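You operate a simulated robot arm through the tools that you are given. There is no shell and no other tool.

The job below is to be done with a simulated robot arm. You get a single attempt, and the scene is never put back.

JOB
Ladle broth from the tub till the purple bowl is a quarter full.
Fine: stand the silver ladle back in the tool pot; white lid back on the white tub; the pink bowl stays where it is, empty.

The check looks at the end state, three seconds after you hand in, the way a careful person would. Anything else that was tipped, shoved, dropped, spilled or broken makes it a failure. Lids that push on must go on centred and level and be pressed home; caps that screw on are set level and turned clockwise until they are tight.

ROBOT AND FRAMES
A 7-joint arm with a two-finger parallel gripper, fixed in place. Base frame: the origin is at the foot of the arm, x ahead of it, y to its left, z up; the work surface is at about z = 0. Readings come in m, degrees, newtons and seconds.
With the tool pointing down near the work surface it reaches from about 0.22 to 0.58 m from the base axis. Its first joint turns from -66.0 to 66.0 degrees. Payload 2.5 kg.
The tool frame sits at the grasp point between the pads (the TCP): z along the fingers, y along the line on which they close. The tips reach 0.023 m beyond it. The gripper opens to 0.094 m. The fingers are 0.038 m wide and 0.01 m thick; the gripper's body (0.054 by 0.096 m) begins 0.039 m behind the TCP.
Orientation is that of the tool frame in the base frame, as [roll, pitch, yaw] about the fixed x, y, z axes, in that order (R = Rz(yaw) Ry(pitch) Rx(roll)). With the fingers straight down and closing along the base's y, the tool's x points along the base's -x, its y along +y and its z along -z.

CONTROLS
- The arm moves only by the tool jog_arm. Its argument "deltas" is text: rows parted by semicolons, each of 7 numbers parted by spaces: the turn, a rotation vector about the base's x, y, z in units of 5 degrees (1.0 is 5 degrees), then the shift along the base's x, y, z in units of 30 mm (1.0 is 30 mm), then the opening, from 0 (shut) to 1 (fully open). In form: wx wy wz x y z hand; .... A call has 1 to 20 rows; each row shifts and turns the commanded pose from where the row before left it. A call with a number of a shift or a turn outside -1 to 1 is refused whole. Each row takes 0.2 s and may step no farther than 0.05 m and 8.6 degrees from the row before; otherwise, or with a gripper value out of range, the whole call is refused. A pose out of reach is approached as far as the arm can. The call stops where the force on the tool passes 70 N (or 10 N more than at its start, if that is more) or the arm is blocked; 0.2 s more then pass. Each finger travels about 0.108 m/s and halts on what it meets, pressing with about 34 N; the grip force reading is that of the motor and also rises with nothing between the fingers. The clock runs only during rows and for 0.2 s after the last one: add rows that do not move to give the fingers time. It gives the time, the measured TCP pose, the force on the tool (base axes), the opening and the grip force at its end, in the units of the frame above (readings bear some noise), with the torque about the TCP (base axes, N m) and any sound that the robot's microphone picked up.
- Cameras (640 x 400 px; columns grow to the right, rows downward): "scene" is fixed at [0.1084, -0.4011, 0.5809]; the picture's right is [0.90, -0.44, 0.00], its down [-0.14, -0.28, -0.95] and it looks along [0.42, 0.85, -0.32] (base axes); focal length 291 px, centre (320, 200). "wrist" rides on the gripper at [0.086, 0.016, -0.074] in the tool frame; the picture's right is [-0.18, 0.98, 0.00], its down [-0.58, -0.11, -0.81] and it looks along [-0.79, -0.15, 0.59] (tool axes); focal length 243 px, centre (320, 200). There is no depth. A picture from a camera that has moved, and an enlarged one, comes with that camera's place and axes in the base frame and with its lens. The place of the scene camera against the robot may be out by one fixed shift of up to 0.018 m in any direction.
- snapshot(camera): a new picture of that camera. It takes no simulated time.
- enlarge(camera, box): a new picture of the part [left, top, right, bottom] of that camera's present view, enlarged. It takes no simulated time.
- job_done(): hands the job in; it is judged then, once.

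Nothing tells you positions but the pictures and the camera data. Unless the task says otherwise, let go and move clear before handing in.

The tools are called after "Call:" as name(argument=value, ...) on one line, values as JSON. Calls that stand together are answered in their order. jog_arm: Moves the arm, as the interface text tells. Its arguments: {"type":"object","properties":{"deltas":{"type":"string"}},"required":["deltas"]} The other tools are called the same way: snapshot (camera) takes a picture; enlarge (camera, box) takes an enlarged picture of a part of a camera's view; job_done () hands the job in.

At the start:

```text
time_s: 0.0
ee_pos: [0.2248, 0.2549, 0.4888]
tool_rot: [-180.0, 0.0, -179.9]
wrist_force: [-0.7, -0.3, -0.4]
torque: [0.01, 0.0, 0.03]
gripper_width: 0.094
gripper_force: 0.1
```

scene: 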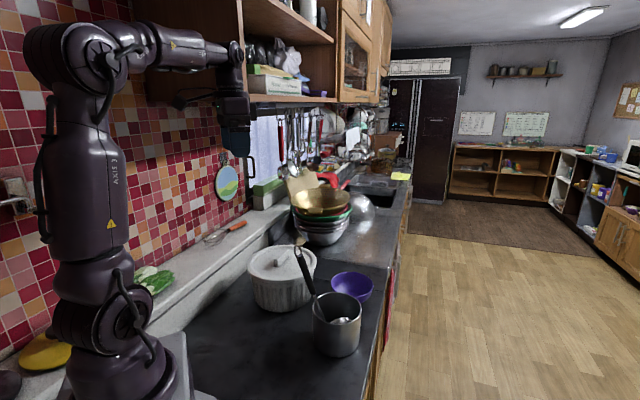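
wrist: 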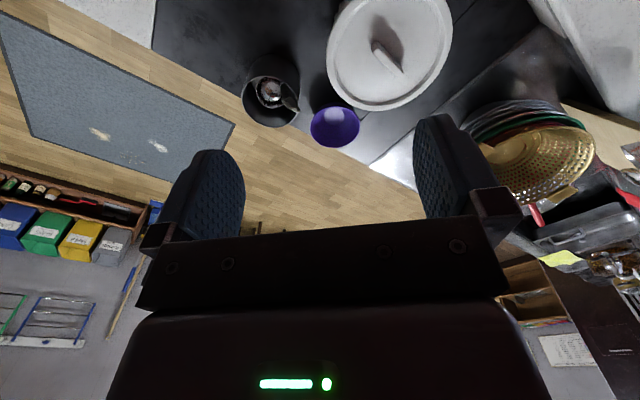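

I see a white lidded tub, a purple bowl, and a silver pot with a ladle in it; the pink bowl isn't obvious yet. I'll look closer before moving.

Call:
enlarge(camera="scene", box=[220, 220, 420, 370])

Call:
enlarge(camera="wrist", box=[220, 0, 480, 160])

Call:
enlarge(camera="scene", box=[0, 220, 240, 400])

```text
2.67 times, centred on (320, 295) of scene
camera zoom: at [0.1084, -0.4011, 0.5809], right [0.9, -0.44, 0.0], down [-0.14, -0.28, -0.95], along [0.42, 0.85, -0.32], focal length 775 px, centre (320, -53)
```

zoom: 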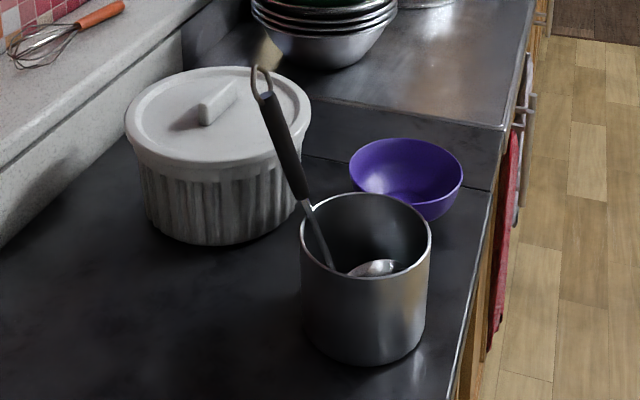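

```text
2.46 times, centred on (350, 80) of wrist
camera zoom: at [0.1376, 0.2714, 0.5633], right [0.18, 0.98, 0.0], down [0.58, -0.11, 0.81], along [0.79, -0.15, -0.59], focal length 597 px, centre (246, 495)
```

zoom: 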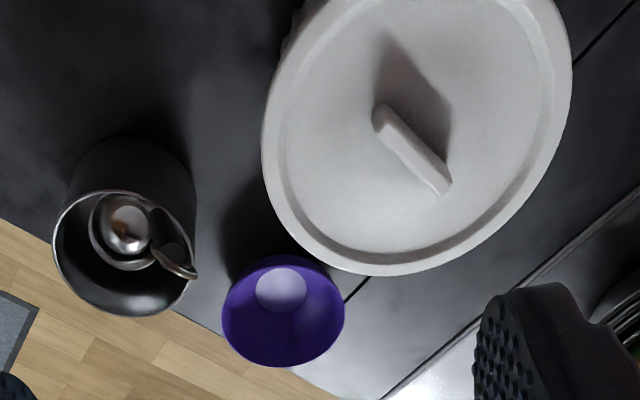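

```text
2.22 times, centred on (120, 310) of scene
camera zoom: at [0.1084, -0.4011, 0.5809], right [0.9, -0.44, 0.0], down [-0.14, -0.28, -0.95], along [0.42, 0.85, -0.32], focal length 646 px, centre (764, -44)
```

zoom: 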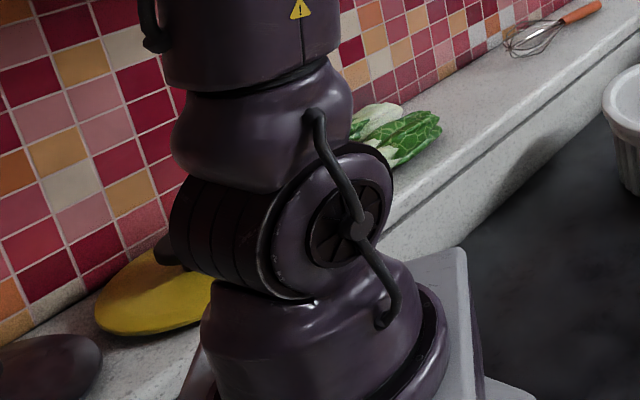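

The tub, purple bowl and tool pot sit around x 0.4–0.52, y 0.1–0.3; no pink bowl is visible yet. I'll move away from the shelf and tilt the wrist camera down for a better survey.

Call:
jog_arm(deltas="0 1 0 0 -0.5 0 1;0 1 0 0 -0.5 0 1;0 1 0 0 -0.5 0 1;0 1 0 0 -0.5 0 1;0 1 0 0 0 0 1;0 1 0 0 0 0 1;0 0 0 0 0 0 1")

Call:
snapshot(camera="wrist")

Call:
snapshot(camera="scene")

```text
time_s: 1.6
ee_pos: [0.2246, 0.196, 0.4885]
tool_rot: [179.9, -30.1, 180.0]
wrist_force: [-0.1, -0.3, 0.3]
torque: [0.02, -0.01, 0.03]
gripper_width: 0.0939
gripper_force: 0.0
```

```text
taken
camera wrist: at [0.1865, 0.2126, 0.5968], right [0.16, 0.98, -0.09], down [0.91, -0.11, 0.41], along [0.39, -0.15, -0.91], focal length 243 px, centre (320, 200)
```

wrist: 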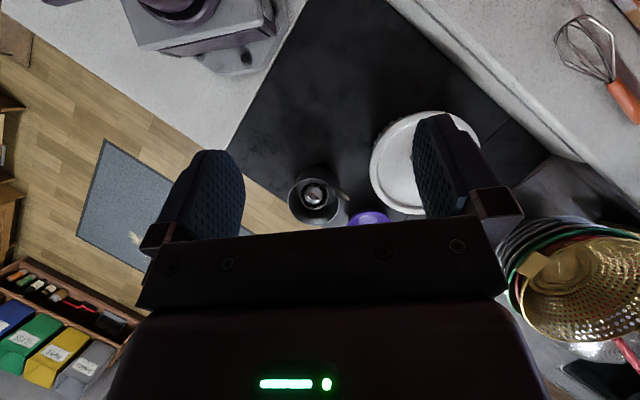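

```text
taken
```

scene: 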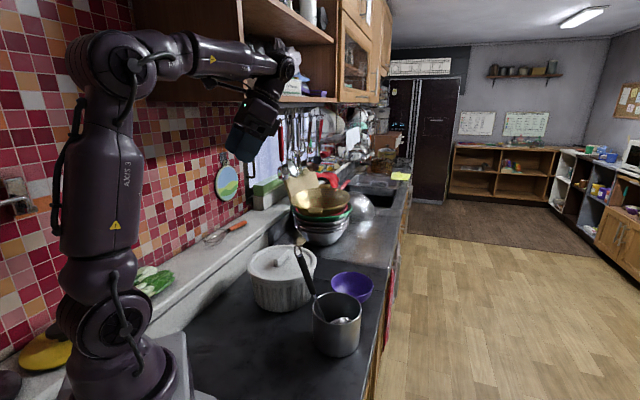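

The counter runs diagonally; tub is near (0.335, 0.353), pot near (0.40, 0.11), purple bowl near (0.52, 0.24). I'll move over the tub to look at the lid and its handle from above.

Call:
jog_arm(deltas="0 0 0 0.5 1 0 1;0 0 0 0.5 1 0 1;0 0 0 0.5 1 0 1;0 0 0 0.5 1 0 1;0 0 0 0 0 0 1")

Call:
snapshot(camera="wrist")

Call:
snapshot(camera="scene")

```text
time_s: 2.8
ee_pos: [0.2591, 0.2642, 0.4887]
tool_rot: [179.8, -29.9, 180.0]
wrist_force: [-0.3, -1.2, -0.3]
torque: [-0.03, -0.01, -0.03]
gripper_width: 0.0939
gripper_force: 0.0
out of reach, approached as far as the arm can: row 3, 4
```

```text
taken
camera wrist: at [0.2202, 0.281, 0.5965], right [0.16, 0.98, -0.09], down [0.91, -0.11, 0.41], along [0.39, -0.15, -0.91], focal length 243 px, centre (320, 200)
```

wrist: 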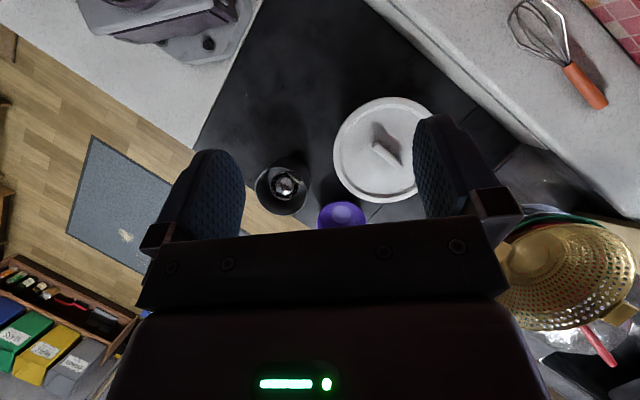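

```text
taken
```

scene: 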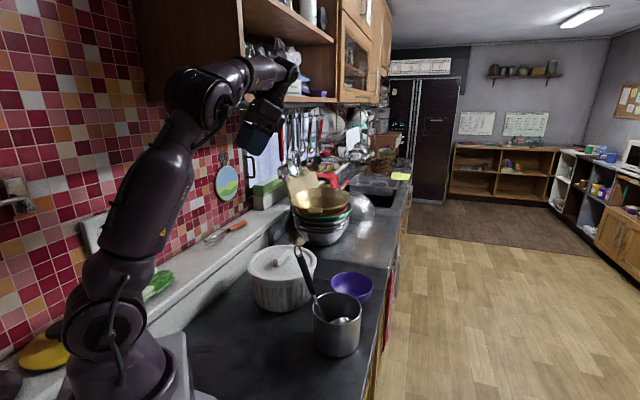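

This view shows lid and bar handle clearly. I'll enlarge it for measurement.

Call:
enlarge(camera="wrist", box=[240, 80, 440, 230])

Call:
enlarge(camera="scene", box=[240, 235, 380, 365])

```text
2.67 times, centred on (340, 155) of wrist
camera zoom: at [0.2202, 0.281, 0.5965], right [0.16, 0.98, -0.09], down [0.91, -0.11, 0.41], along [0.39, -0.15, -0.91], focal length 647 px, centre (267, 320)
```

zoom: 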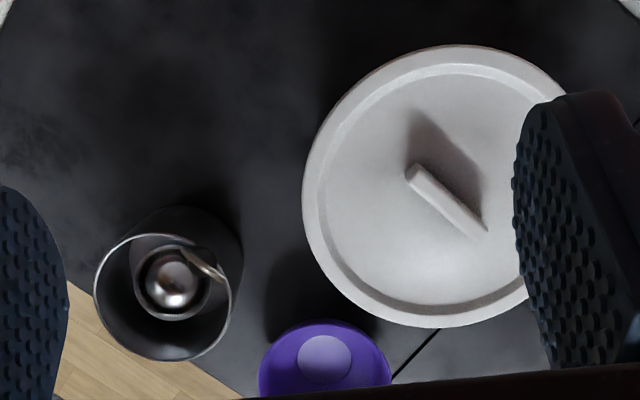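

```text
3.08 times, centred on (310, 300) of scene
camera zoom: at [0.1084, -0.4011, 0.5809], right [0.9, -0.44, 0.0], down [-0.14, -0.28, -0.95], along [0.42, 0.85, -0.32], focal length 894 px, centre (351, -108)
```

zoom: 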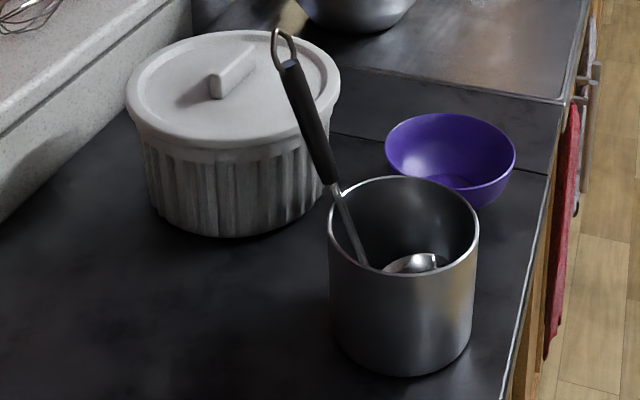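

The lid's bar handle is centered near (0.341, 0.346, ~0.13), running at about 43° in the base frame; ladle handle top is near (0.33, 0.18, 0.23). I'll bring the tool vertical, yaw it 43° and hover over the lid for a close check.

Call:
jog_arm(deltas="0 -1 0 0 0 -0.5 1;0 -1 0 0 0 -0.5 1;0 -1 0 0 0 -0.5 1;0 -1 0 0 0 -0.5 1;0 -1 0 0 0 -0.5 1;0 -1 0 0 0 -0.5 1;0 0 1 0 0 -0.3 1;0 0 1 0 0 -0.3 1;0 0 1 0 0 -0.3 1;0 0 1 0 0 -0.3 1;0 0 1 0 0 -0.3 1;0 0 1 0 0 0 1;0 0 1 0 0 0 1;0 0 1 0 0 0 1;0 0 0.6 0 0 0 1;0 0 0 0 0 0 1")

Call:
snapshot(camera="wrist")

```text
time_s: 6.2
ee_pos: [0.2582, 0.2645, 0.3545]
tool_rot: [180.0, 0.1, -137.0]
wrist_force: [-0.2, 0.0, 0.3]
torque: [-0.02, 0.0, 0.01]
gripper_width: 0.0938
gripper_force: 0.1
```

```text
taken
camera wrist: at [0.1839, 0.2177, 0.4293], right [-0.54, 0.84, 0.0], down [0.5, 0.32, 0.81], along [0.68, 0.43, -0.59], focal length 243 px, centre (320, 200)
```

wrist: 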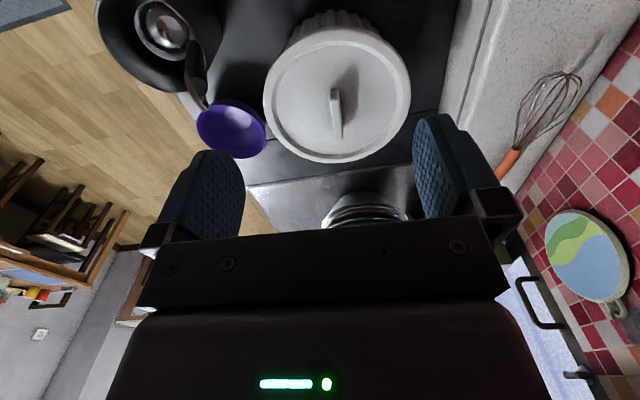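

The tool is vertical and yawed; the lid handle is vertical in the wrist view, so the fingers close across it. I'll zoom in to pin it down.

Call:
enlarge(camera="wrist", box=[250, 0, 430, 170])

Call:
enlarge(camera="wrist", box=[90, 0, 280, 170])

```text
2.35 times, centred on (340, 85) of wrist
camera zoom: at [0.1839, 0.2177, 0.4293], right [-0.54, 0.84, 0.0], down [0.5, 0.32, 0.81], along [0.68, 0.43, -0.59], focal length 571 px, centre (273, 471)
```

zoom: 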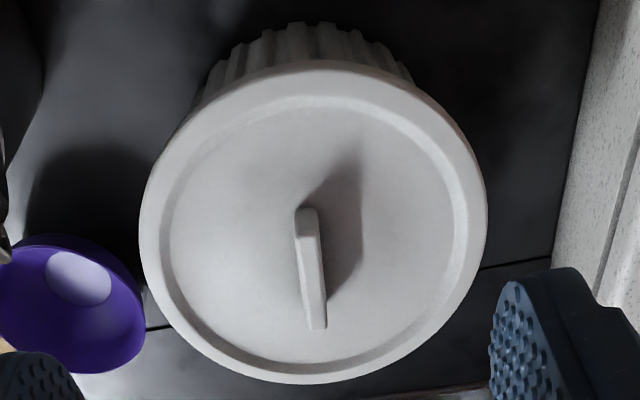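

```text
2.35 times, centred on (185, 85) of wrist
camera zoom: at [0.1839, 0.2177, 0.4293], right [-0.54, 0.84, 0.0], down [0.5, 0.32, 0.81], along [0.68, 0.43, -0.59], focal length 571 px, centre (638, 471)
```

zoom: 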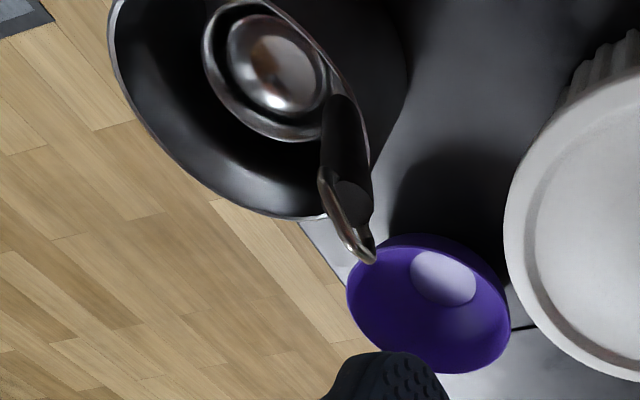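

Both views put the lid handle at about (0.342, 0.345) with its top near z ≈ 0.14. I'll descend to z ≈ 0.20 above it and check again.

Call:
jog_arm(deltas="0 0 0 0.467 0.447 -0.858 1;0 0 0 0.467 0.447 -0.858 1;0 0 0 0.467 0.447 -0.858 1;0 0 0 0.467 0.447 -0.858 1;0 0 0 0.467 0.447 -0.858 1;0 0 -0.3 0.467 0.447 -0.858 1;0 0 0 0 0 0 1")

Call:
snapshot(camera="wrist")

Call:
enlarge(camera="scene", box=[220, 180, 380, 330])

```text
time_s: 7.8
ee_pos: [0.3441, 0.3458, 0.1998]
tool_rot: [180.0, 0.1, -138.4]
wrist_force: [0.1, 0.2, -0.1]
torque: [0.03, 0.01, -0.03]
gripper_width: 0.0939
gripper_force: 0.1
```

```text
taken
camera wrist: at [0.2653, 0.3019, 0.2749], right [-0.51, 0.86, 0.0], down [0.51, 0.3, 0.81], along [0.69, 0.41, -0.59], focal length 243 px, centre (320, 200)
```

wrist: 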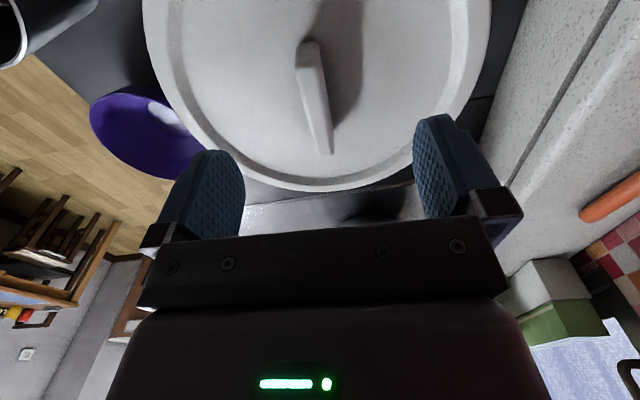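

```text
2.67 times, centred on (300, 255) of scene
camera zoom: at [0.1084, -0.4011, 0.5809], right [0.9, -0.44, 0.0], down [-0.14, -0.28, -0.95], along [0.42, 0.85, -0.32], focal length 775 px, centre (373, 53)
```

zoom: 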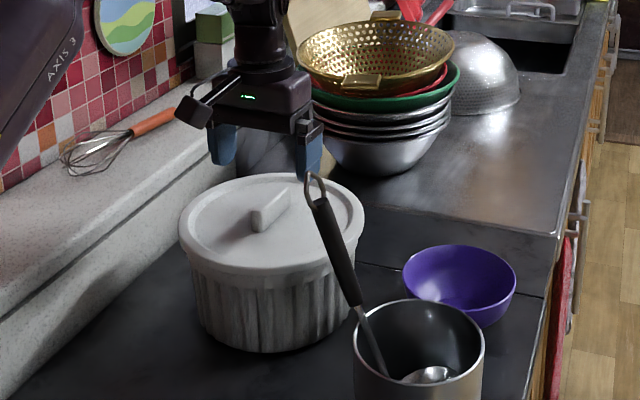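

The bar sits exactly under the TCP (≈(0.340, 0.345), top ≈0.14). I'll lower to z ≈ 0.147 and close gently.

Call:
jog_arm(deltas="0 0 0 -0.05 0 -0.5 1;0 0 0 -0.05 0 -0.5 1;0 0 0 0 0 -0.4 1;0 0 0 0 0 -0.35 1;0 0 0 0 0 0 1")

Call:
snapshot(camera="wrist")

Call:
enlarge(camera="scene", box=[240, 210, 340, 300])

```text
time_s: 9.0
ee_pos: [0.3394, 0.3454, 0.1479]
tool_rot: [-180.0, -0.1, -138.5]
wrist_force: [0.6, -0.1, 0.6]
torque: [-0.03, 0.01, -0.04]
gripper_width: 0.0941
gripper_force: 0.2
```

```text
taken
camera wrist: at [0.2632, 0.3012, 0.2234], right [-0.51, 0.86, 0.0], down [0.51, 0.3, 0.81], along [0.69, 0.41, -0.59], focal length 243 px, centre (320, 200)
```

wrist: 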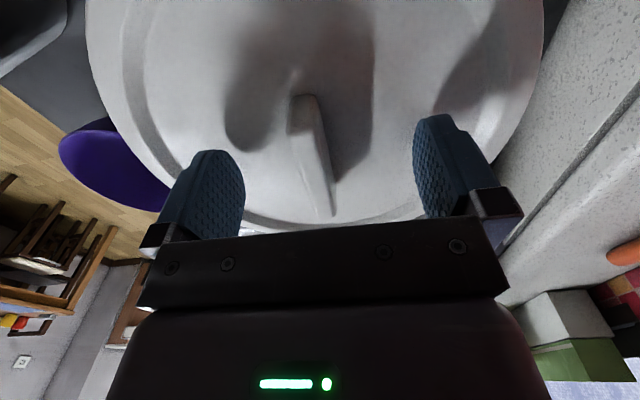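

```text
4.44 times, centred on (290, 255) of scene
camera zoom: at [0.1084, -0.4011, 0.5809], right [0.9, -0.44, 0.0], down [-0.14, -0.28, -0.95], along [0.42, 0.85, -0.32], focal length 1291 px, centre (453, -44)
```

zoom: 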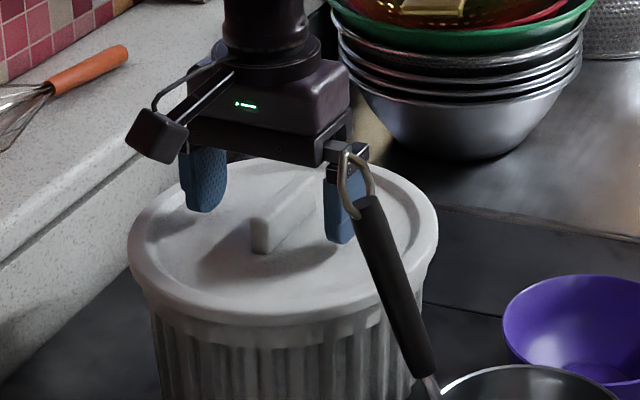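

The fingers straddle the bar, still just above the lid. I'll rotate about −3° to match it, drop a few mm and close.

Call:
jog_arm(deltas="0 0 -0.6 0 0 -0.13 1;0 0 0 0 0 0 0.5;0 0 0 0 0 0 0.2;0 0 0 0 0 0 0;0 0 0 0 0 0 0;0 0 0 0 0 0 0")

Call:
snapshot(camera="wrist")

Call:
enlarge(camera="scene", box=[240, 210, 340, 300])

```text
time_s: 10.4
ee_pos: [0.3391, 0.3456, 0.1455]
tool_rot: [180.0, 0.0, -141.6]
wrist_force: [0.6, -0.8, 0.5]
torque: [0.01, -0.01, 0.04]
gripper_width: 0.0134
gripper_force: 33.6
```

```text
taken
camera wrist: at [0.2605, 0.3052, 0.2202], right [-0.47, 0.88, 0.0], down [0.52, 0.28, 0.81], along [0.71, 0.38, -0.59], focal length 243 px, centre (320, 200)
```

wrist: 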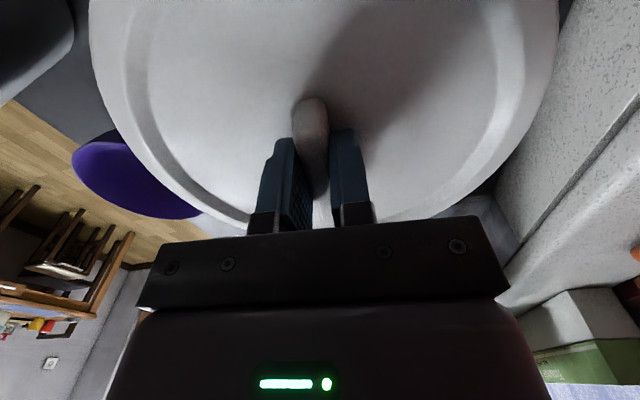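

```text
4.44 times, centred on (290, 255) of scene
camera zoom: at [0.1084, -0.4011, 0.5809], right [0.9, -0.44, 0.0], down [-0.14, -0.28, -0.95], along [0.42, 0.85, -0.32], focal length 1291 px, centre (453, -44)
```

zoom: 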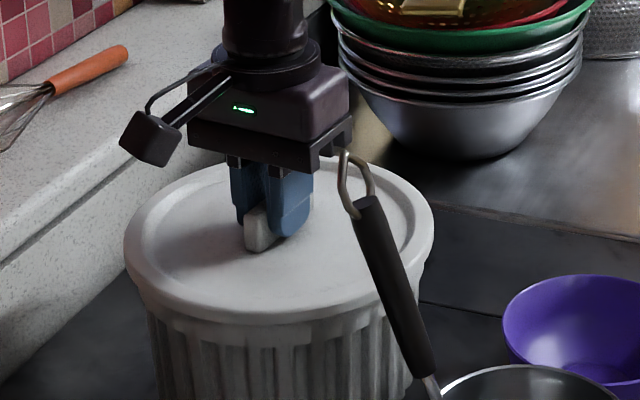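

The gripper holds the bar (13 mm) at z 0.1455. I'll lift slowly and check that only the lid comes.

Call:
jog_arm(deltas="0 0 0 0 0 0.15 0;0 0 0 0 0 0.15 0;0 0 0 0 0 0.2 0;0 0 0 0 0 0.3 0;0 0 0 0 0 0.4 0;0 0 0 0 0 0.5 0;0 0 0 0 0 0 0")

Call:
snapshot(camera="scene")

Call:
enlarge(camera="scene", box=[230, 180, 390, 310])

```text
time_s: 12.0
ee_pos: [0.3386, 0.3457, 0.1963]
tool_rot: [-179.9, 0.0, -141.4]
wrist_force: [-0.7, -0.6, -0.9]
torque: [0.04, 0.02, 0.04]
gripper_width: 0.0132
gripper_force: 33.9
```

```text
taken
```

scene: 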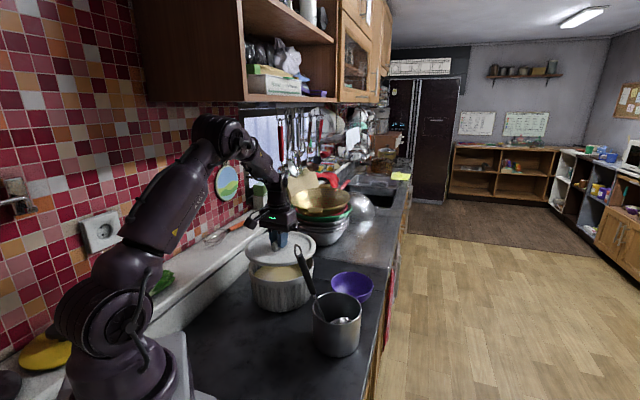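

```text
3.08 times, centred on (310, 245) of scene
camera zoom: at [0.1084, -0.4011, 0.5809], right [0.9, -0.44, 0.0], down [-0.14, -0.28, -0.95], along [0.42, 0.85, -0.32], focal length 894 px, centre (351, 62)
```

zoom: 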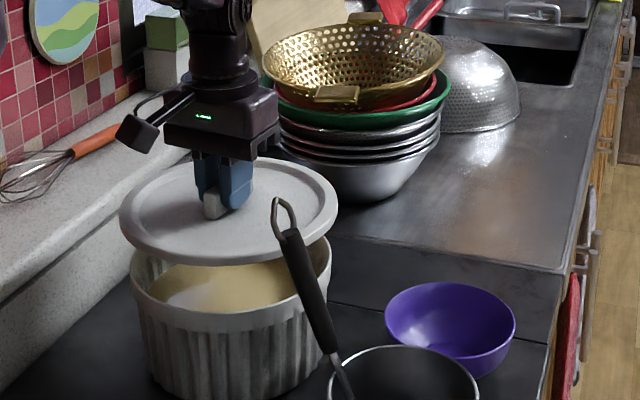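

The lid is off and pale broth shows in the tub. I'll raise it above the ladle hook and carry it to the free counter at about (0.21, 0.145).

Call:
jog_arm(deltas="0 0 0 0 0 0.6 0;0 0 0 0 0 0.9 0;0 0 0 0 0 1 0;0 0 0 0 0 1 0;0 0 0 0 0 1 0;0 0 0 -0.3 -0.5 0 0;0 0 0 -0.5375 -0.836 0 0;0 0 0 -0.5375 -0.836 0 0;0 0 0 -0.5375 -0.836 0 0;0 0 0 -0.5375 -0.836 0 0;0 0 0 -0.5375 -0.836 0 0;0 0 0 -0.5375 -0.836 0 0;0 0 0 -0.5375 -0.836 0 0;0 0 0 -0.2375 -0.336 0 0;0 0 0 0 0 0 0")

Call:
snapshot(camera="scene")

Call:
snapshot(camera="wrist")

```text
time_s: 15.2
ee_pos: [0.2125, 0.1454, 0.3311]
tool_rot: [-179.9, 0.0, -141.5]
wrist_force: [0.1, 0.1, -1.3]
torque: [-0.01, -0.03, 0.0]
gripper_width: 0.0132
gripper_force: 34.2
```

```text
taken
```

scene: 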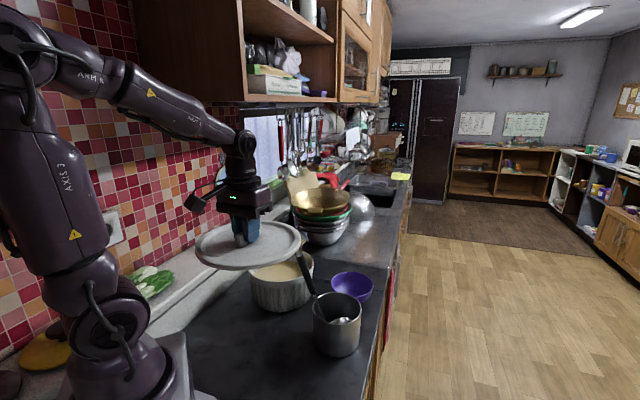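

```text
taken
camera wrist: at [0.1332, 0.104, 0.406], right [-0.47, 0.88, 0.0], down [0.52, 0.28, 0.81], along [0.71, 0.38, -0.59], focal length 243 px, centre (320, 200)
```

wrist: 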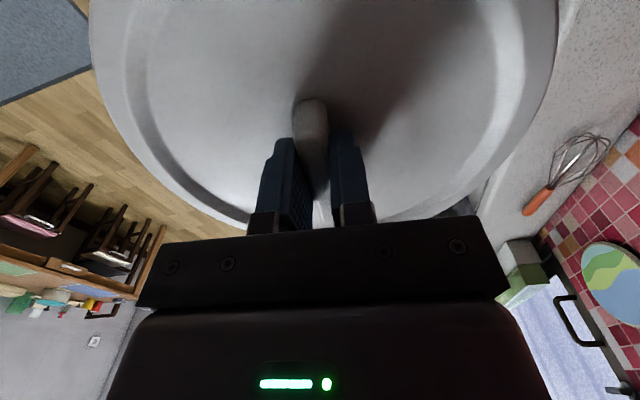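

The lid hangs level over clear counter. I'll lower it to z ≈ 0.08, checking before touching down.

Call:
jog_arm(deltas="0 0 0 0 0 -0.6 0;0 0 0 0 0 -1 0;0 0 0 0 0 -1 0;0 0 0 0 0 -1 0;0 0 0 0 0 -1 0;0 0 0 0 0 -1 0;0 0 0 0 0 -1 0;0 0 0 0 0 -1 0;0 0 0 0 0 -0.6 0;0 0 0 0 0 -0.2 0;0 0 0 0 0 0 0")

Call:
snapshot(camera="scene")

Call:
enlarge(camera="scene", box=[150, 250, 310, 400])

```text
time_s: 17.6
ee_pos: [0.2087, 0.1437, 0.0764]
tool_rot: [180.0, 0.1, -141.4]
wrist_force: [0.1, 0.3, -0.3]
torque: [0.01, 0.02, -0.03]
gripper_width: 0.0132
gripper_force: 34.1
```

```text
taken
```

scene: 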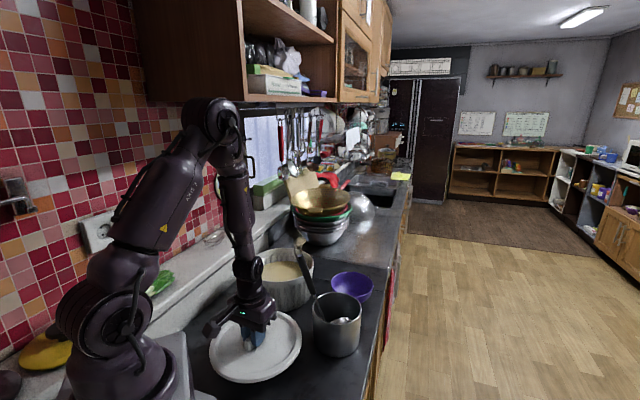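

```text
2.67 times, centred on (230, 325) of scene
camera zoom: at [0.1084, -0.4011, 0.5809], right [0.9, -0.44, 0.0], down [-0.14, -0.28, -0.95], along [0.42, 0.85, -0.32], focal length 775 px, centre (560, -133)
```

zoom: 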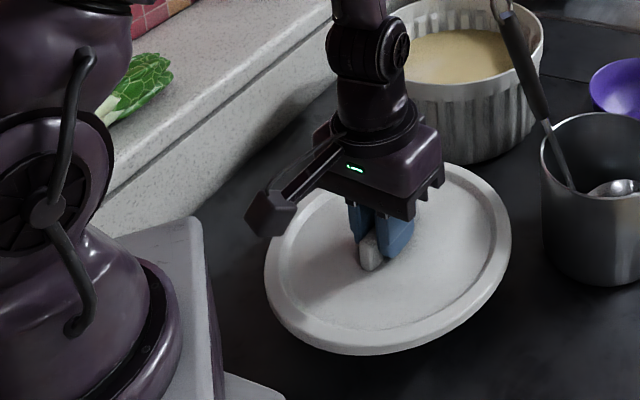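

The lid is clear of everything, a few cm above the counter. I'll lower in small steps until it touches.

Call:
jog_arm(deltas="0 0 0 0 0 -0.2 0;0 0 0 0 0 -0.2 0;0 0 0 0 0 -0.1 0;0 0 0 0 0 -0.1 0;0 0 0 0 0 0 0")

Call:
jog_arm(deltas="0 0 0 0 0 -0.1 0;0 0 0 0 0 -0.1 0;0 0 0 0 0 0 0")

Call:
enlarge(camera="scene", box=[150, 250, 310, 400])

```text
time_s: 18.8
ee_pos: [0.2118, 0.1441, 0.0597]
tool_rot: [180.0, 0.0, -141.5]
wrist_force: [0.5, -0.7, -1.5]
torque: [-0.03, -0.02, -0.02]
gripper_width: 0.0134
gripper_force: 33.8
```

```text
time_s: 19.6
ee_pos: [0.2093, 0.1445, 0.0552]
tool_rot: [180.0, 0.0, -141.5]
wrist_force: [-0.7, -0.5, -0.7]
torque: [-0.02, -0.01, 0.02]
gripper_width: 0.0134
gripper_force: 34.0
```

```text
2.67 times, centred on (230, 325) of scene
camera zoom: at [0.1084, -0.4011, 0.5809], right [0.9, -0.44, 0.0], down [-0.14, -0.28, -0.95], along [0.42, 0.85, -0.32], focal length 775 px, centre (560, -133)
```

zoom: 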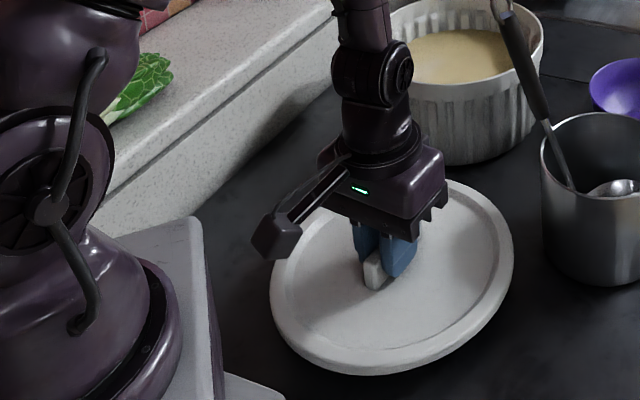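

Still no contact at z 0.055; I'll keep going a few mm at a time.

Call:
jog_arm(deltas="0 0 0 0 0 -0.1 0;0 0 0 0 0 -0.1 0;0 0 0 0 0 0 0")

Call:
jog_arm(deltas="0 0 0 0 0 -0.08 0;0 0 0 0 0 -0.08 0;0 0 0 0 0 0 0")

```text
time_s: 20.4
ee_pos: [0.211, 0.1442, 0.048]
tool_rot: [-180.0, 0.0, -141.5]
wrist_force: [-0.3, 0.3, -1.4]
torque: [0.0, 0.05, 0.01]
gripper_width: 0.0135
gripper_force: 34.4
```

```text
time_s: 21.2
ee_pos: [0.2106, 0.144, 0.0444]
tool_rot: [-180.0, 0.1, -141.4]
wrist_force: [-0.1, 0.6, -0.9]
torque: [0.0, 0.02, 0.0]
gripper_width: 0.0132
gripper_force: 33.8
```

Still free; continuing in small steps.

Call:
jog_arm(deltas="0 0 0 0 0 -0.08 0;0 0 0 0 0 0 0")

Call:
jog_arm(deltas="0 0 0 0 0 -0.08 0;0 0 0 0 0 0 0")

Call:
enlarge(camera="scene", box=[150, 250, 310, 400])

```text
time_s: 21.8
ee_pos: [0.2101, 0.1419, 0.0415]
tool_rot: [-180.0, 0.0, -141.5]
wrist_force: [-0.9, -0.5, -1.6]
torque: [0.02, 0.0, -0.01]
gripper_width: 0.0134
gripper_force: 34.0
```

```text
time_s: 22.4
ee_pos: [0.2109, 0.1431, 0.0382]
tool_rot: [180.0, 0.0, -141.6]
wrist_force: [-1.3, -4.2, 33.9]
torque: [-0.1, 0.08, 0.01]
gripper_width: 0.0134
gripper_force: 33.8
```

```text
2.67 times, centred on (230, 325) of scene
camera zoom: at [0.1083, -0.4011, 0.5809], right [0.9, -0.44, 0.0], down [-0.14, -0.28, -0.95], along [0.42, 0.85, -0.32], focal length 775 px, centre (560, -133)
```

zoom: 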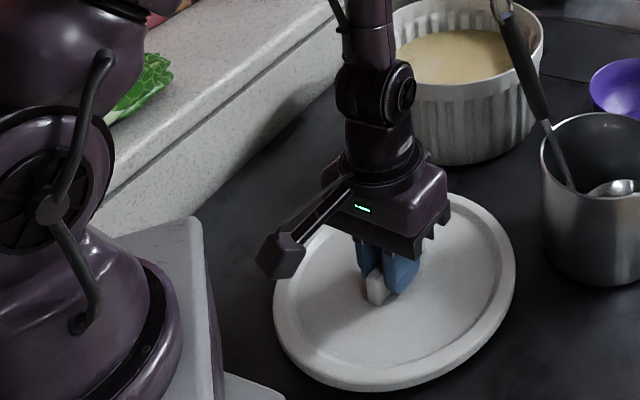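

The lid has touched the counter at TCP z ≈ 0.038. I'll ease up slightly, open, and rise.

Call:
jog_arm(deltas="0 0 0 0 0 0.04 0;0 0 0 0 0 0 0.3;0 0 0 0 0 0 0.6;0 0 0 0 0 0 1;0 0 0 0 0 0 1;0 0 0 0 0 0.3 1;0 0 0 0 0 1 1;0 0 0 0 0 1 1;0 0 0 0 0 1 1;0 0 0 0 0 1 1;0 0 0 0 0 1 1;0 0 0 0 0 1 1;0 0 0 0 0 1 1;0 0 0 0 0 1 1;0 0 0 0 0 1 1;0 0 0 0 0 0 1")

Call:
snapshot(camera="wrist")

Call:
snapshot(camera="scene")

```text
time_s: 25.8
ee_pos: [0.2109, 0.1443, 0.3209]
tool_rot: [-179.9, -0.1, -141.5]
wrist_force: [0.3, 0.4, -0.4]
torque: [-0.02, -0.01, 0.02]
gripper_width: 0.094
gripper_force: 0.0
```

```text
taken
camera wrist: at [0.132, 0.1033, 0.3952], right [-0.47, 0.88, 0.0], down [0.52, 0.28, 0.81], along [0.71, 0.38, -0.59], focal length 243 px, centre (320, 200)
```

wrist: 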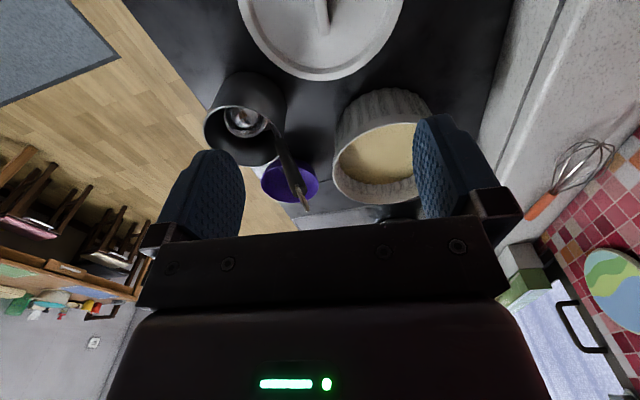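

```text
taken
```

scene: 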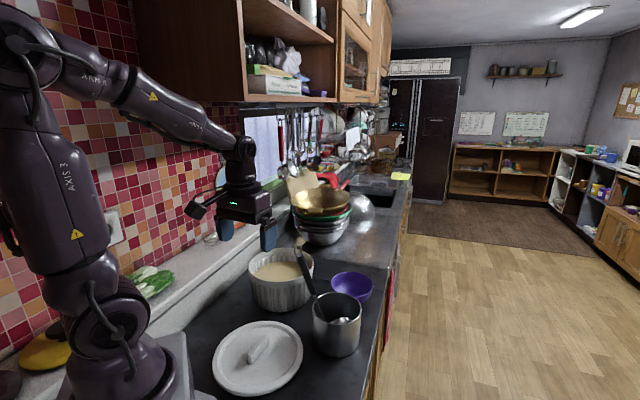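

The lid rests flat on the counter. Now I'll study the ladle in the pot closely.

Call:
enlarge(camera="wrist", box=[190, 60, 350, 220])

Call:
enlarge(camera="scene", box=[280, 235, 380, 365])

Call:
enlarge(camera="wrist", box=[320, 80, 440, 220])

```text
2.50 times, centred on (270, 140) of wrist
camera zoom: at [0.132, 0.1033, 0.3952], right [-0.47, 0.88, 0.0], down [0.52, 0.28, 0.81], along [0.71, 0.38, -0.59], focal length 606 px, centre (445, 350)
```

zoom: 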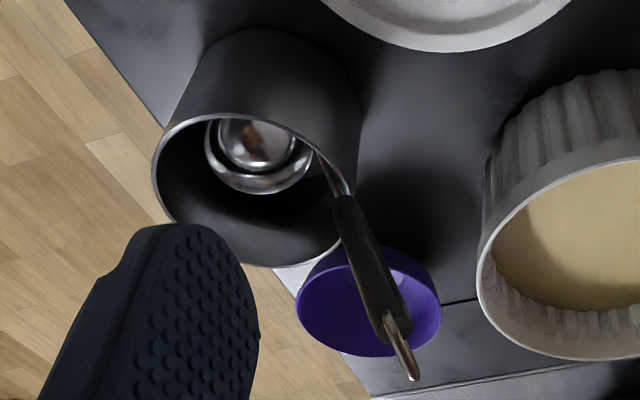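

```text
3.08 times, centred on (330, 300) of scene
camera zoom: at [0.1084, -0.4011, 0.5809], right [0.9, -0.44, 0.0], down [-0.14, -0.28, -0.95], along [0.42, 0.85, -0.32], focal length 894 px, centre (289, -108)
```

zoom: 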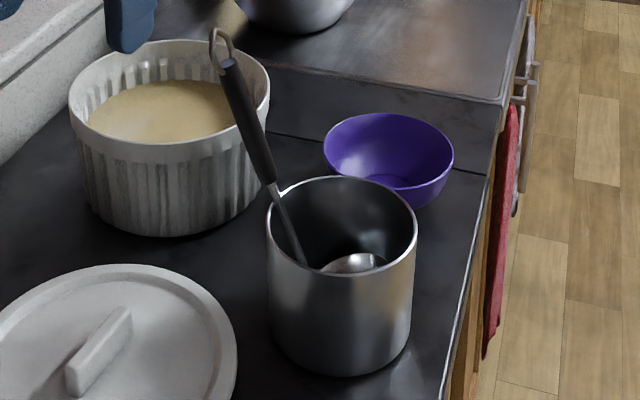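

```text
2.86 times, centred on (380, 150) of wrist
camera zoom: at [0.132, 0.1033, 0.3952], right [-0.47, 0.88, 0.0], down [0.52, 0.28, 0.81], along [0.71, 0.38, -0.59], focal length 693 px, centre (149, 343)
```

zoom: 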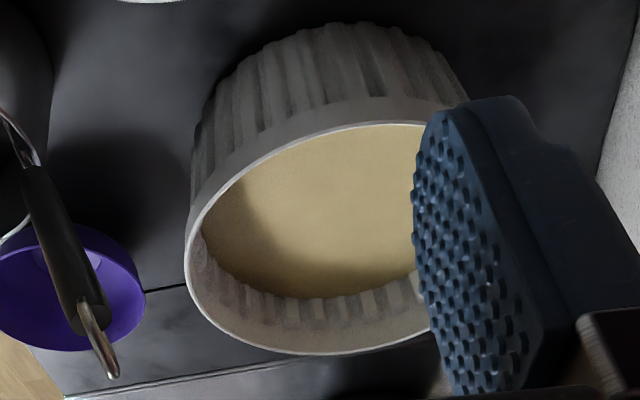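

Triangulating both views, the ladle's black handle runs from (0.331, 0.181, 0.231) down to (0.3545, 0.157, 0.128), leaning about 18° toward the wall, with hook top at z ≈ 0.253. I'll tilt the tool to line up with the handle and hover above it.

Call:
jog_arm(deltas="-0.645 -0.62 0 0.867 0.45 -0.14 1;-0.645 -0.62 0 0.867 0.45 -0.14 1;-0.645 -0.62 0 0.867 0.45 -0.14 1;-0.645 -0.62 0 0.867 0.45 -0.14 1;0 0 0 0 0 0 1")

Call:
snapshot(camera="wrist")

Call:
enlarge(camera="scene", box=[220, 180, 380, 330])

```text
time_s: 27.0
ee_pos: [0.3149, 0.1979, 0.3045]
tool_rot: [-162.1, 1.7, -141.3]
wrist_force: [0.2, -0.3, 0.5]
torque: [0.01, 0.03, 0.02]
gripper_width: 0.094
gripper_force: 0.0
```

```text
taken
camera wrist: at [0.2221, 0.1727, 0.3672], right [-0.43, 0.85, -0.3], down [0.35, 0.46, 0.82], along [0.83, 0.25, -0.49], focal length 243 px, centre (320, 200)
```

wrist: 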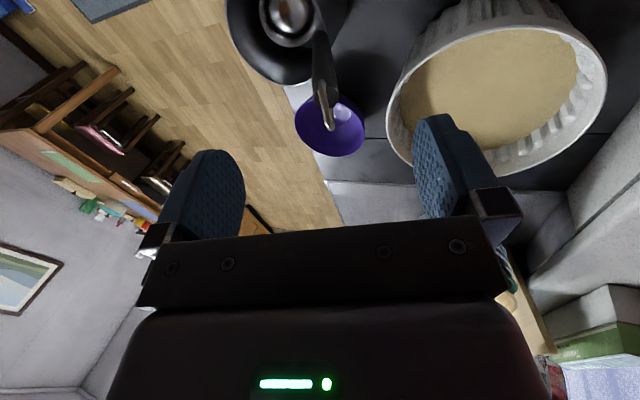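

```text
2.67 times, centred on (300, 255) of scene
camera zoom: at [0.1084, -0.4011, 0.5809], right [0.9, -0.44, 0.0], down [-0.14, -0.28, -0.95], along [0.42, 0.85, -0.32], focal length 775 px, centre (373, 53)
```

zoom: 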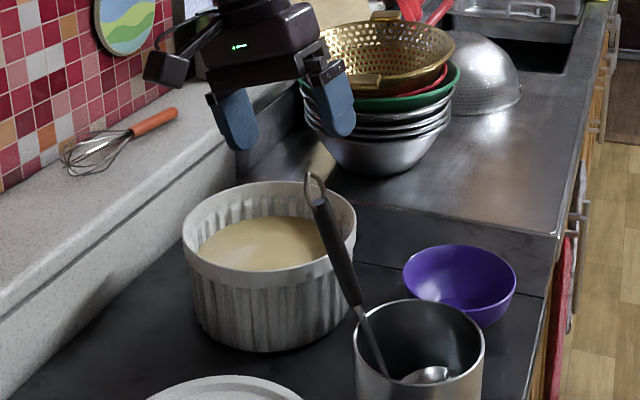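

The tool is aligned and the hook lies just below the fingers' center line. I'll zoom to measure the offset.

Call:
enlarge(camera="wrist", box=[230, 0, 430, 150])

```text
2.67 times, centred on (330, 75) of wrist
camera zoom: at [0.2221, 0.1727, 0.3672], right [-0.43, 0.85, -0.3], down [0.35, 0.46, 0.82], along [0.83, 0.25, -0.49], focal length 647 px, centre (293, 533)
```

zoom: 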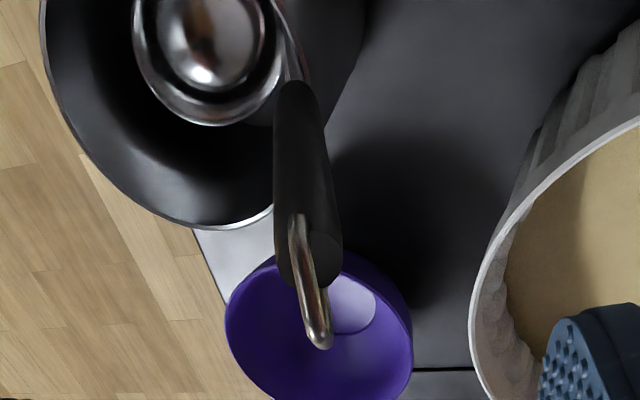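

The handle leans ~3° more than the tool and sits ~5 mm to the right; I'll correct both while lowering about 4 cm.

Call:
jog_arm(deltas="-0.215 -0.205 0 0.115 -0.07 -0.65 1;-0.215 -0.205 0 0.115 -0.07 -0.65 1;0 0 0 0 0 0 1")

Call:
snapshot(camera="wrist")

Call:
enlarge(camera="wrist", box=[230, 0, 430, 190])

Call:
enlarge(camera="scene", box=[250, 200, 370, 310])

```text
time_s: 27.8
ee_pos: [0.324, 0.1932, 0.2632]
tool_rot: [-159.3, 1.9, -141.3]
wrist_force: [0.9, -0.2, 0.0]
torque: [0.03, -0.01, -0.02]
gripper_width: 0.0942
gripper_force: 0.0
```

```text
taken
camera wrist: at [0.2272, 0.1707, 0.3243], right [-0.42, 0.84, -0.34], down [0.32, 0.49, 0.81], along [0.85, 0.24, -0.47], focal length 243 px, centre (320, 200)
```

wrist: 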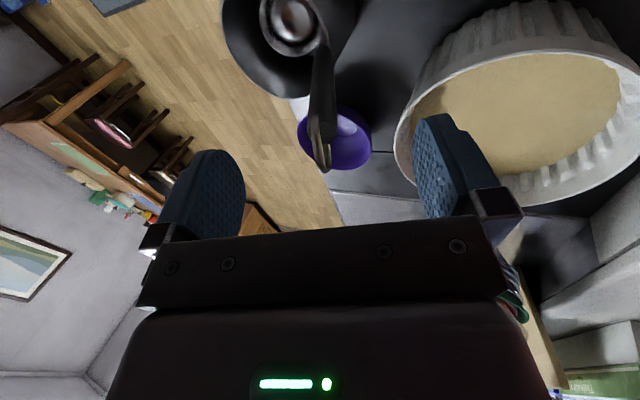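

```text
2.11 times, centred on (330, 95) of wrist
camera zoom: at [0.2272, 0.1707, 0.3243], right [-0.42, 0.84, -0.34], down [0.32, 0.49, 0.81], along [0.85, 0.24, -0.47], focal length 511 px, centre (299, 421)
```

zoom: 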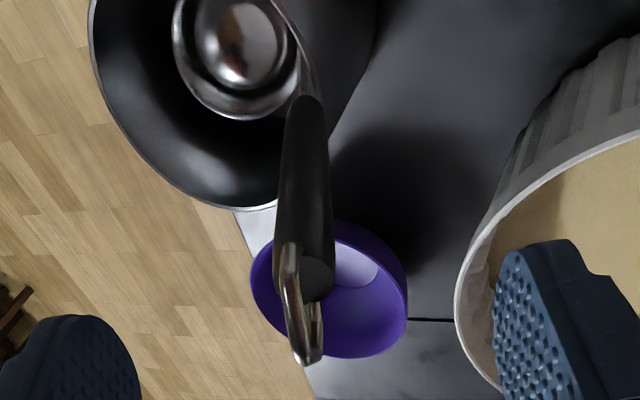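

```text
3.64 times, centred on (310, 255) of scene
camera zoom: at [0.1084, -0.4011, 0.5809], right [0.9, -0.44, 0.0], down [-0.14, -0.28, -0.95], along [0.42, 0.85, -0.32], focal length 1057 px, centre (356, 0)
```

zoom: 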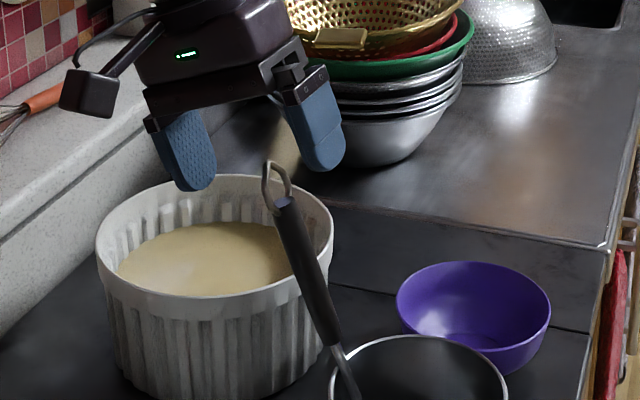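

Triangulating from the last two wrist views: handle top ≈ (0.3365, 0.188, 0.222), hook tip z ≈ 0.2465, axis matches the tool. I'll shift a few mm and advance 25 mm along the axis, then recheck.

Call:
jog_arm(deltas="0 0 0 0.063 0.19 -0.035 1;0 0 0 0.105 -0.11 -0.39 1;0 0 0 0.105 -0.11 -0.39 1;0 0 0 0 0 0 1")

Call:
enlarge(camera="wrist", box=[220, 0, 420, 220])

Call:
enlarge(camera="scene", box=[250, 200, 370, 310])

```text
time_s: 28.8
ee_pos: [0.3308, 0.193, 0.2375]
tool_rot: [-159.2, 1.9, -141.1]
wrist_force: [-0.8, -0.4, -0.1]
torque: [-0.01, 0.02, 0.03]
gripper_width: 0.0941
gripper_force: 0.1
```

```text
1.82 times, centred on (320, 110) of wrist
camera zoom: at [0.2344, 0.1699, 0.2992], right [-0.42, 0.84, -0.34], down [0.32, 0.49, 0.81], along [0.85, 0.24, -0.47], focal length 441 px, centre (320, 364)
```

zoom: 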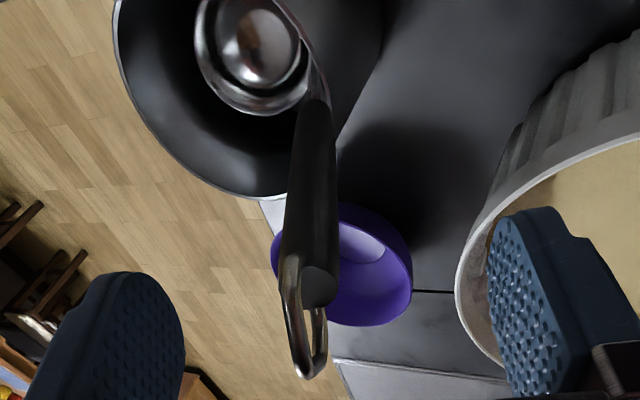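

```text
3.64 times, centred on (310, 255) of scene
camera zoom: at [0.1084, -0.4011, 0.5809], right [0.9, -0.44, 0.0], down [-0.14, -0.28, -0.95], along [0.42, 0.85, -0.32], focal length 1057 px, centre (356, 0)
```

zoom: 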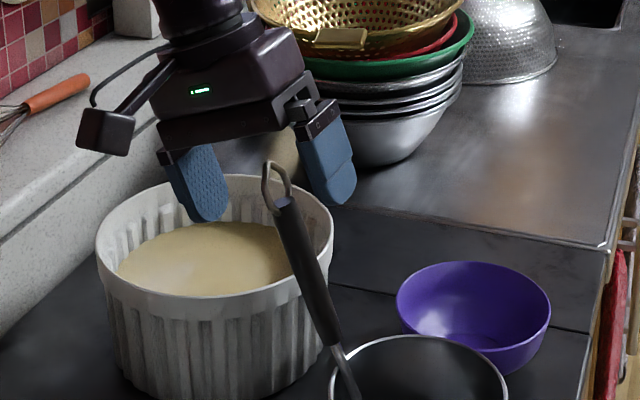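

The handle is centered between the fingers and parallel to the tool. I'll advance the last ~26 mm and close.

Call:
jog_arm(deltas="0 0 0 0.135 -0.09 -0.41 1;0 0 0 0.135 -0.09 -0.41 1;0 0 0 0 0 0 1")

Call:
snapshot(camera="wrist")

Call:
enlarge(camera="scene", box=[250, 200, 370, 310])

```text
time_s: 29.6
ee_pos: [0.337, 0.1884, 0.2143]
tool_rot: [-159.3, 1.9, -141.2]
wrist_force: [0.0, -0.8, -0.4]
torque: [-0.02, -0.02, 0.02]
gripper_width: 0.0939
gripper_force: 0.0
```

```text
taken
camera wrist: at [0.2409, 0.1653, 0.2759], right [-0.42, 0.84, -0.34], down [0.32, 0.49, 0.81], along [0.85, 0.24, -0.47], focal length 243 px, centre (320, 200)
```

wrist: 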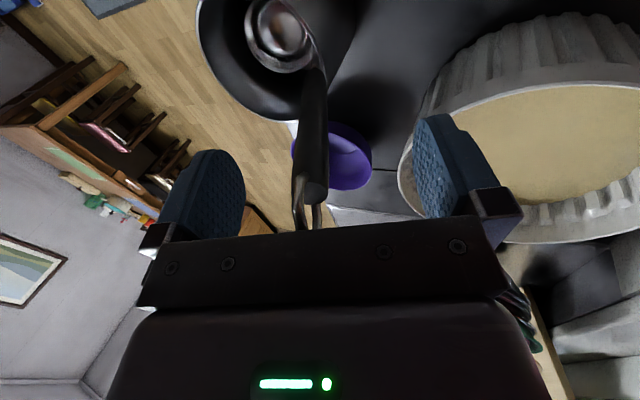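

```text
3.64 times, centred on (310, 255) of scene
camera zoom: at [0.1084, -0.4011, 0.5809], right [0.9, -0.44, 0.0], down [-0.14, -0.28, -0.95], along [0.42, 0.85, -0.32], focal length 1057 px, centre (356, 0)
```

zoom: 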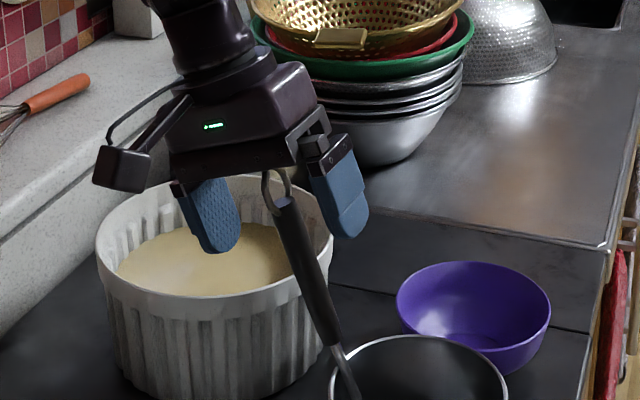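

The handle lies between the pads with the hook clear of the palm. I'll nudge 3 mm sideways to center and close.

Call:
jog_arm(deltas="0 0 0 0.056 -0.073 0.033 1;0 0 0 0 0 0 0.6;0 0 0 0 0 0 0.4;0 0 0 0 0 0 0.2;0 0 0 0 0 0 0;0 0 0 0 0 0 0;0 0 0 0 0 0 0")

Call:
snapshot(camera="wrist")

Call:
enlarge(camera="scene", box=[250, 200, 390, 360])

```text
time_s: 31.2
ee_pos: [0.3398, 0.1834, 0.2161]
tool_rot: [-159.2, 2.0, -141.2]
wrist_force: [1.0, -1.3, -0.5]
torque: [-0.01, -0.08, 0.05]
gripper_width: 0.02
gripper_force: 34.5
```

```text
taken
camera wrist: at [0.2433, 0.163, 0.2767], right [-0.42, 0.84, -0.34], down [0.32, 0.49, 0.81], along [0.85, 0.24, -0.47], focal length 243 px, centre (320, 200)
```

wrist: 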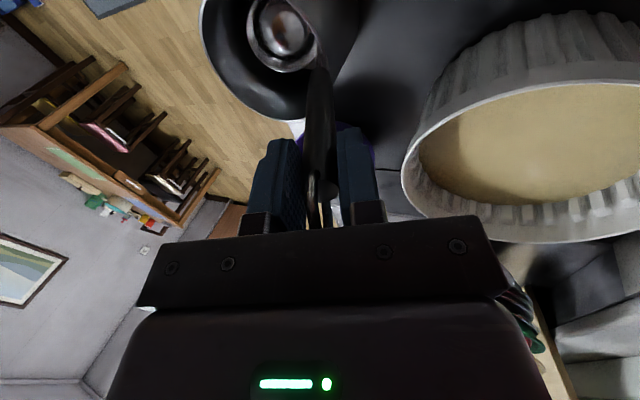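

```text
2.50 times, centred on (320, 280) of scene
camera zoom: at [0.1084, -0.4011, 0.5809], right [0.9, -0.44, 0.0], down [-0.14, -0.28, -0.95], along [0.42, 0.85, -0.32], focal length 726 px, centre (320, 0)
```

zoom: 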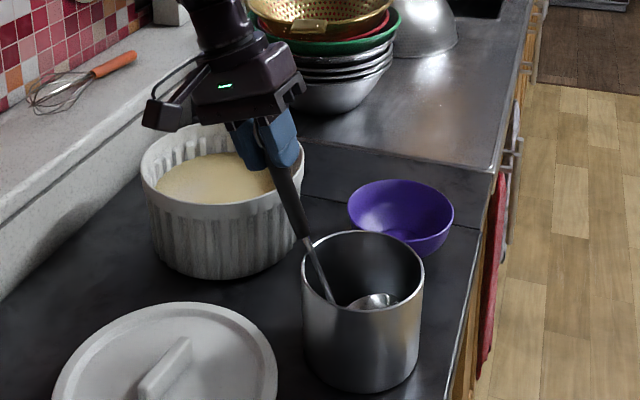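

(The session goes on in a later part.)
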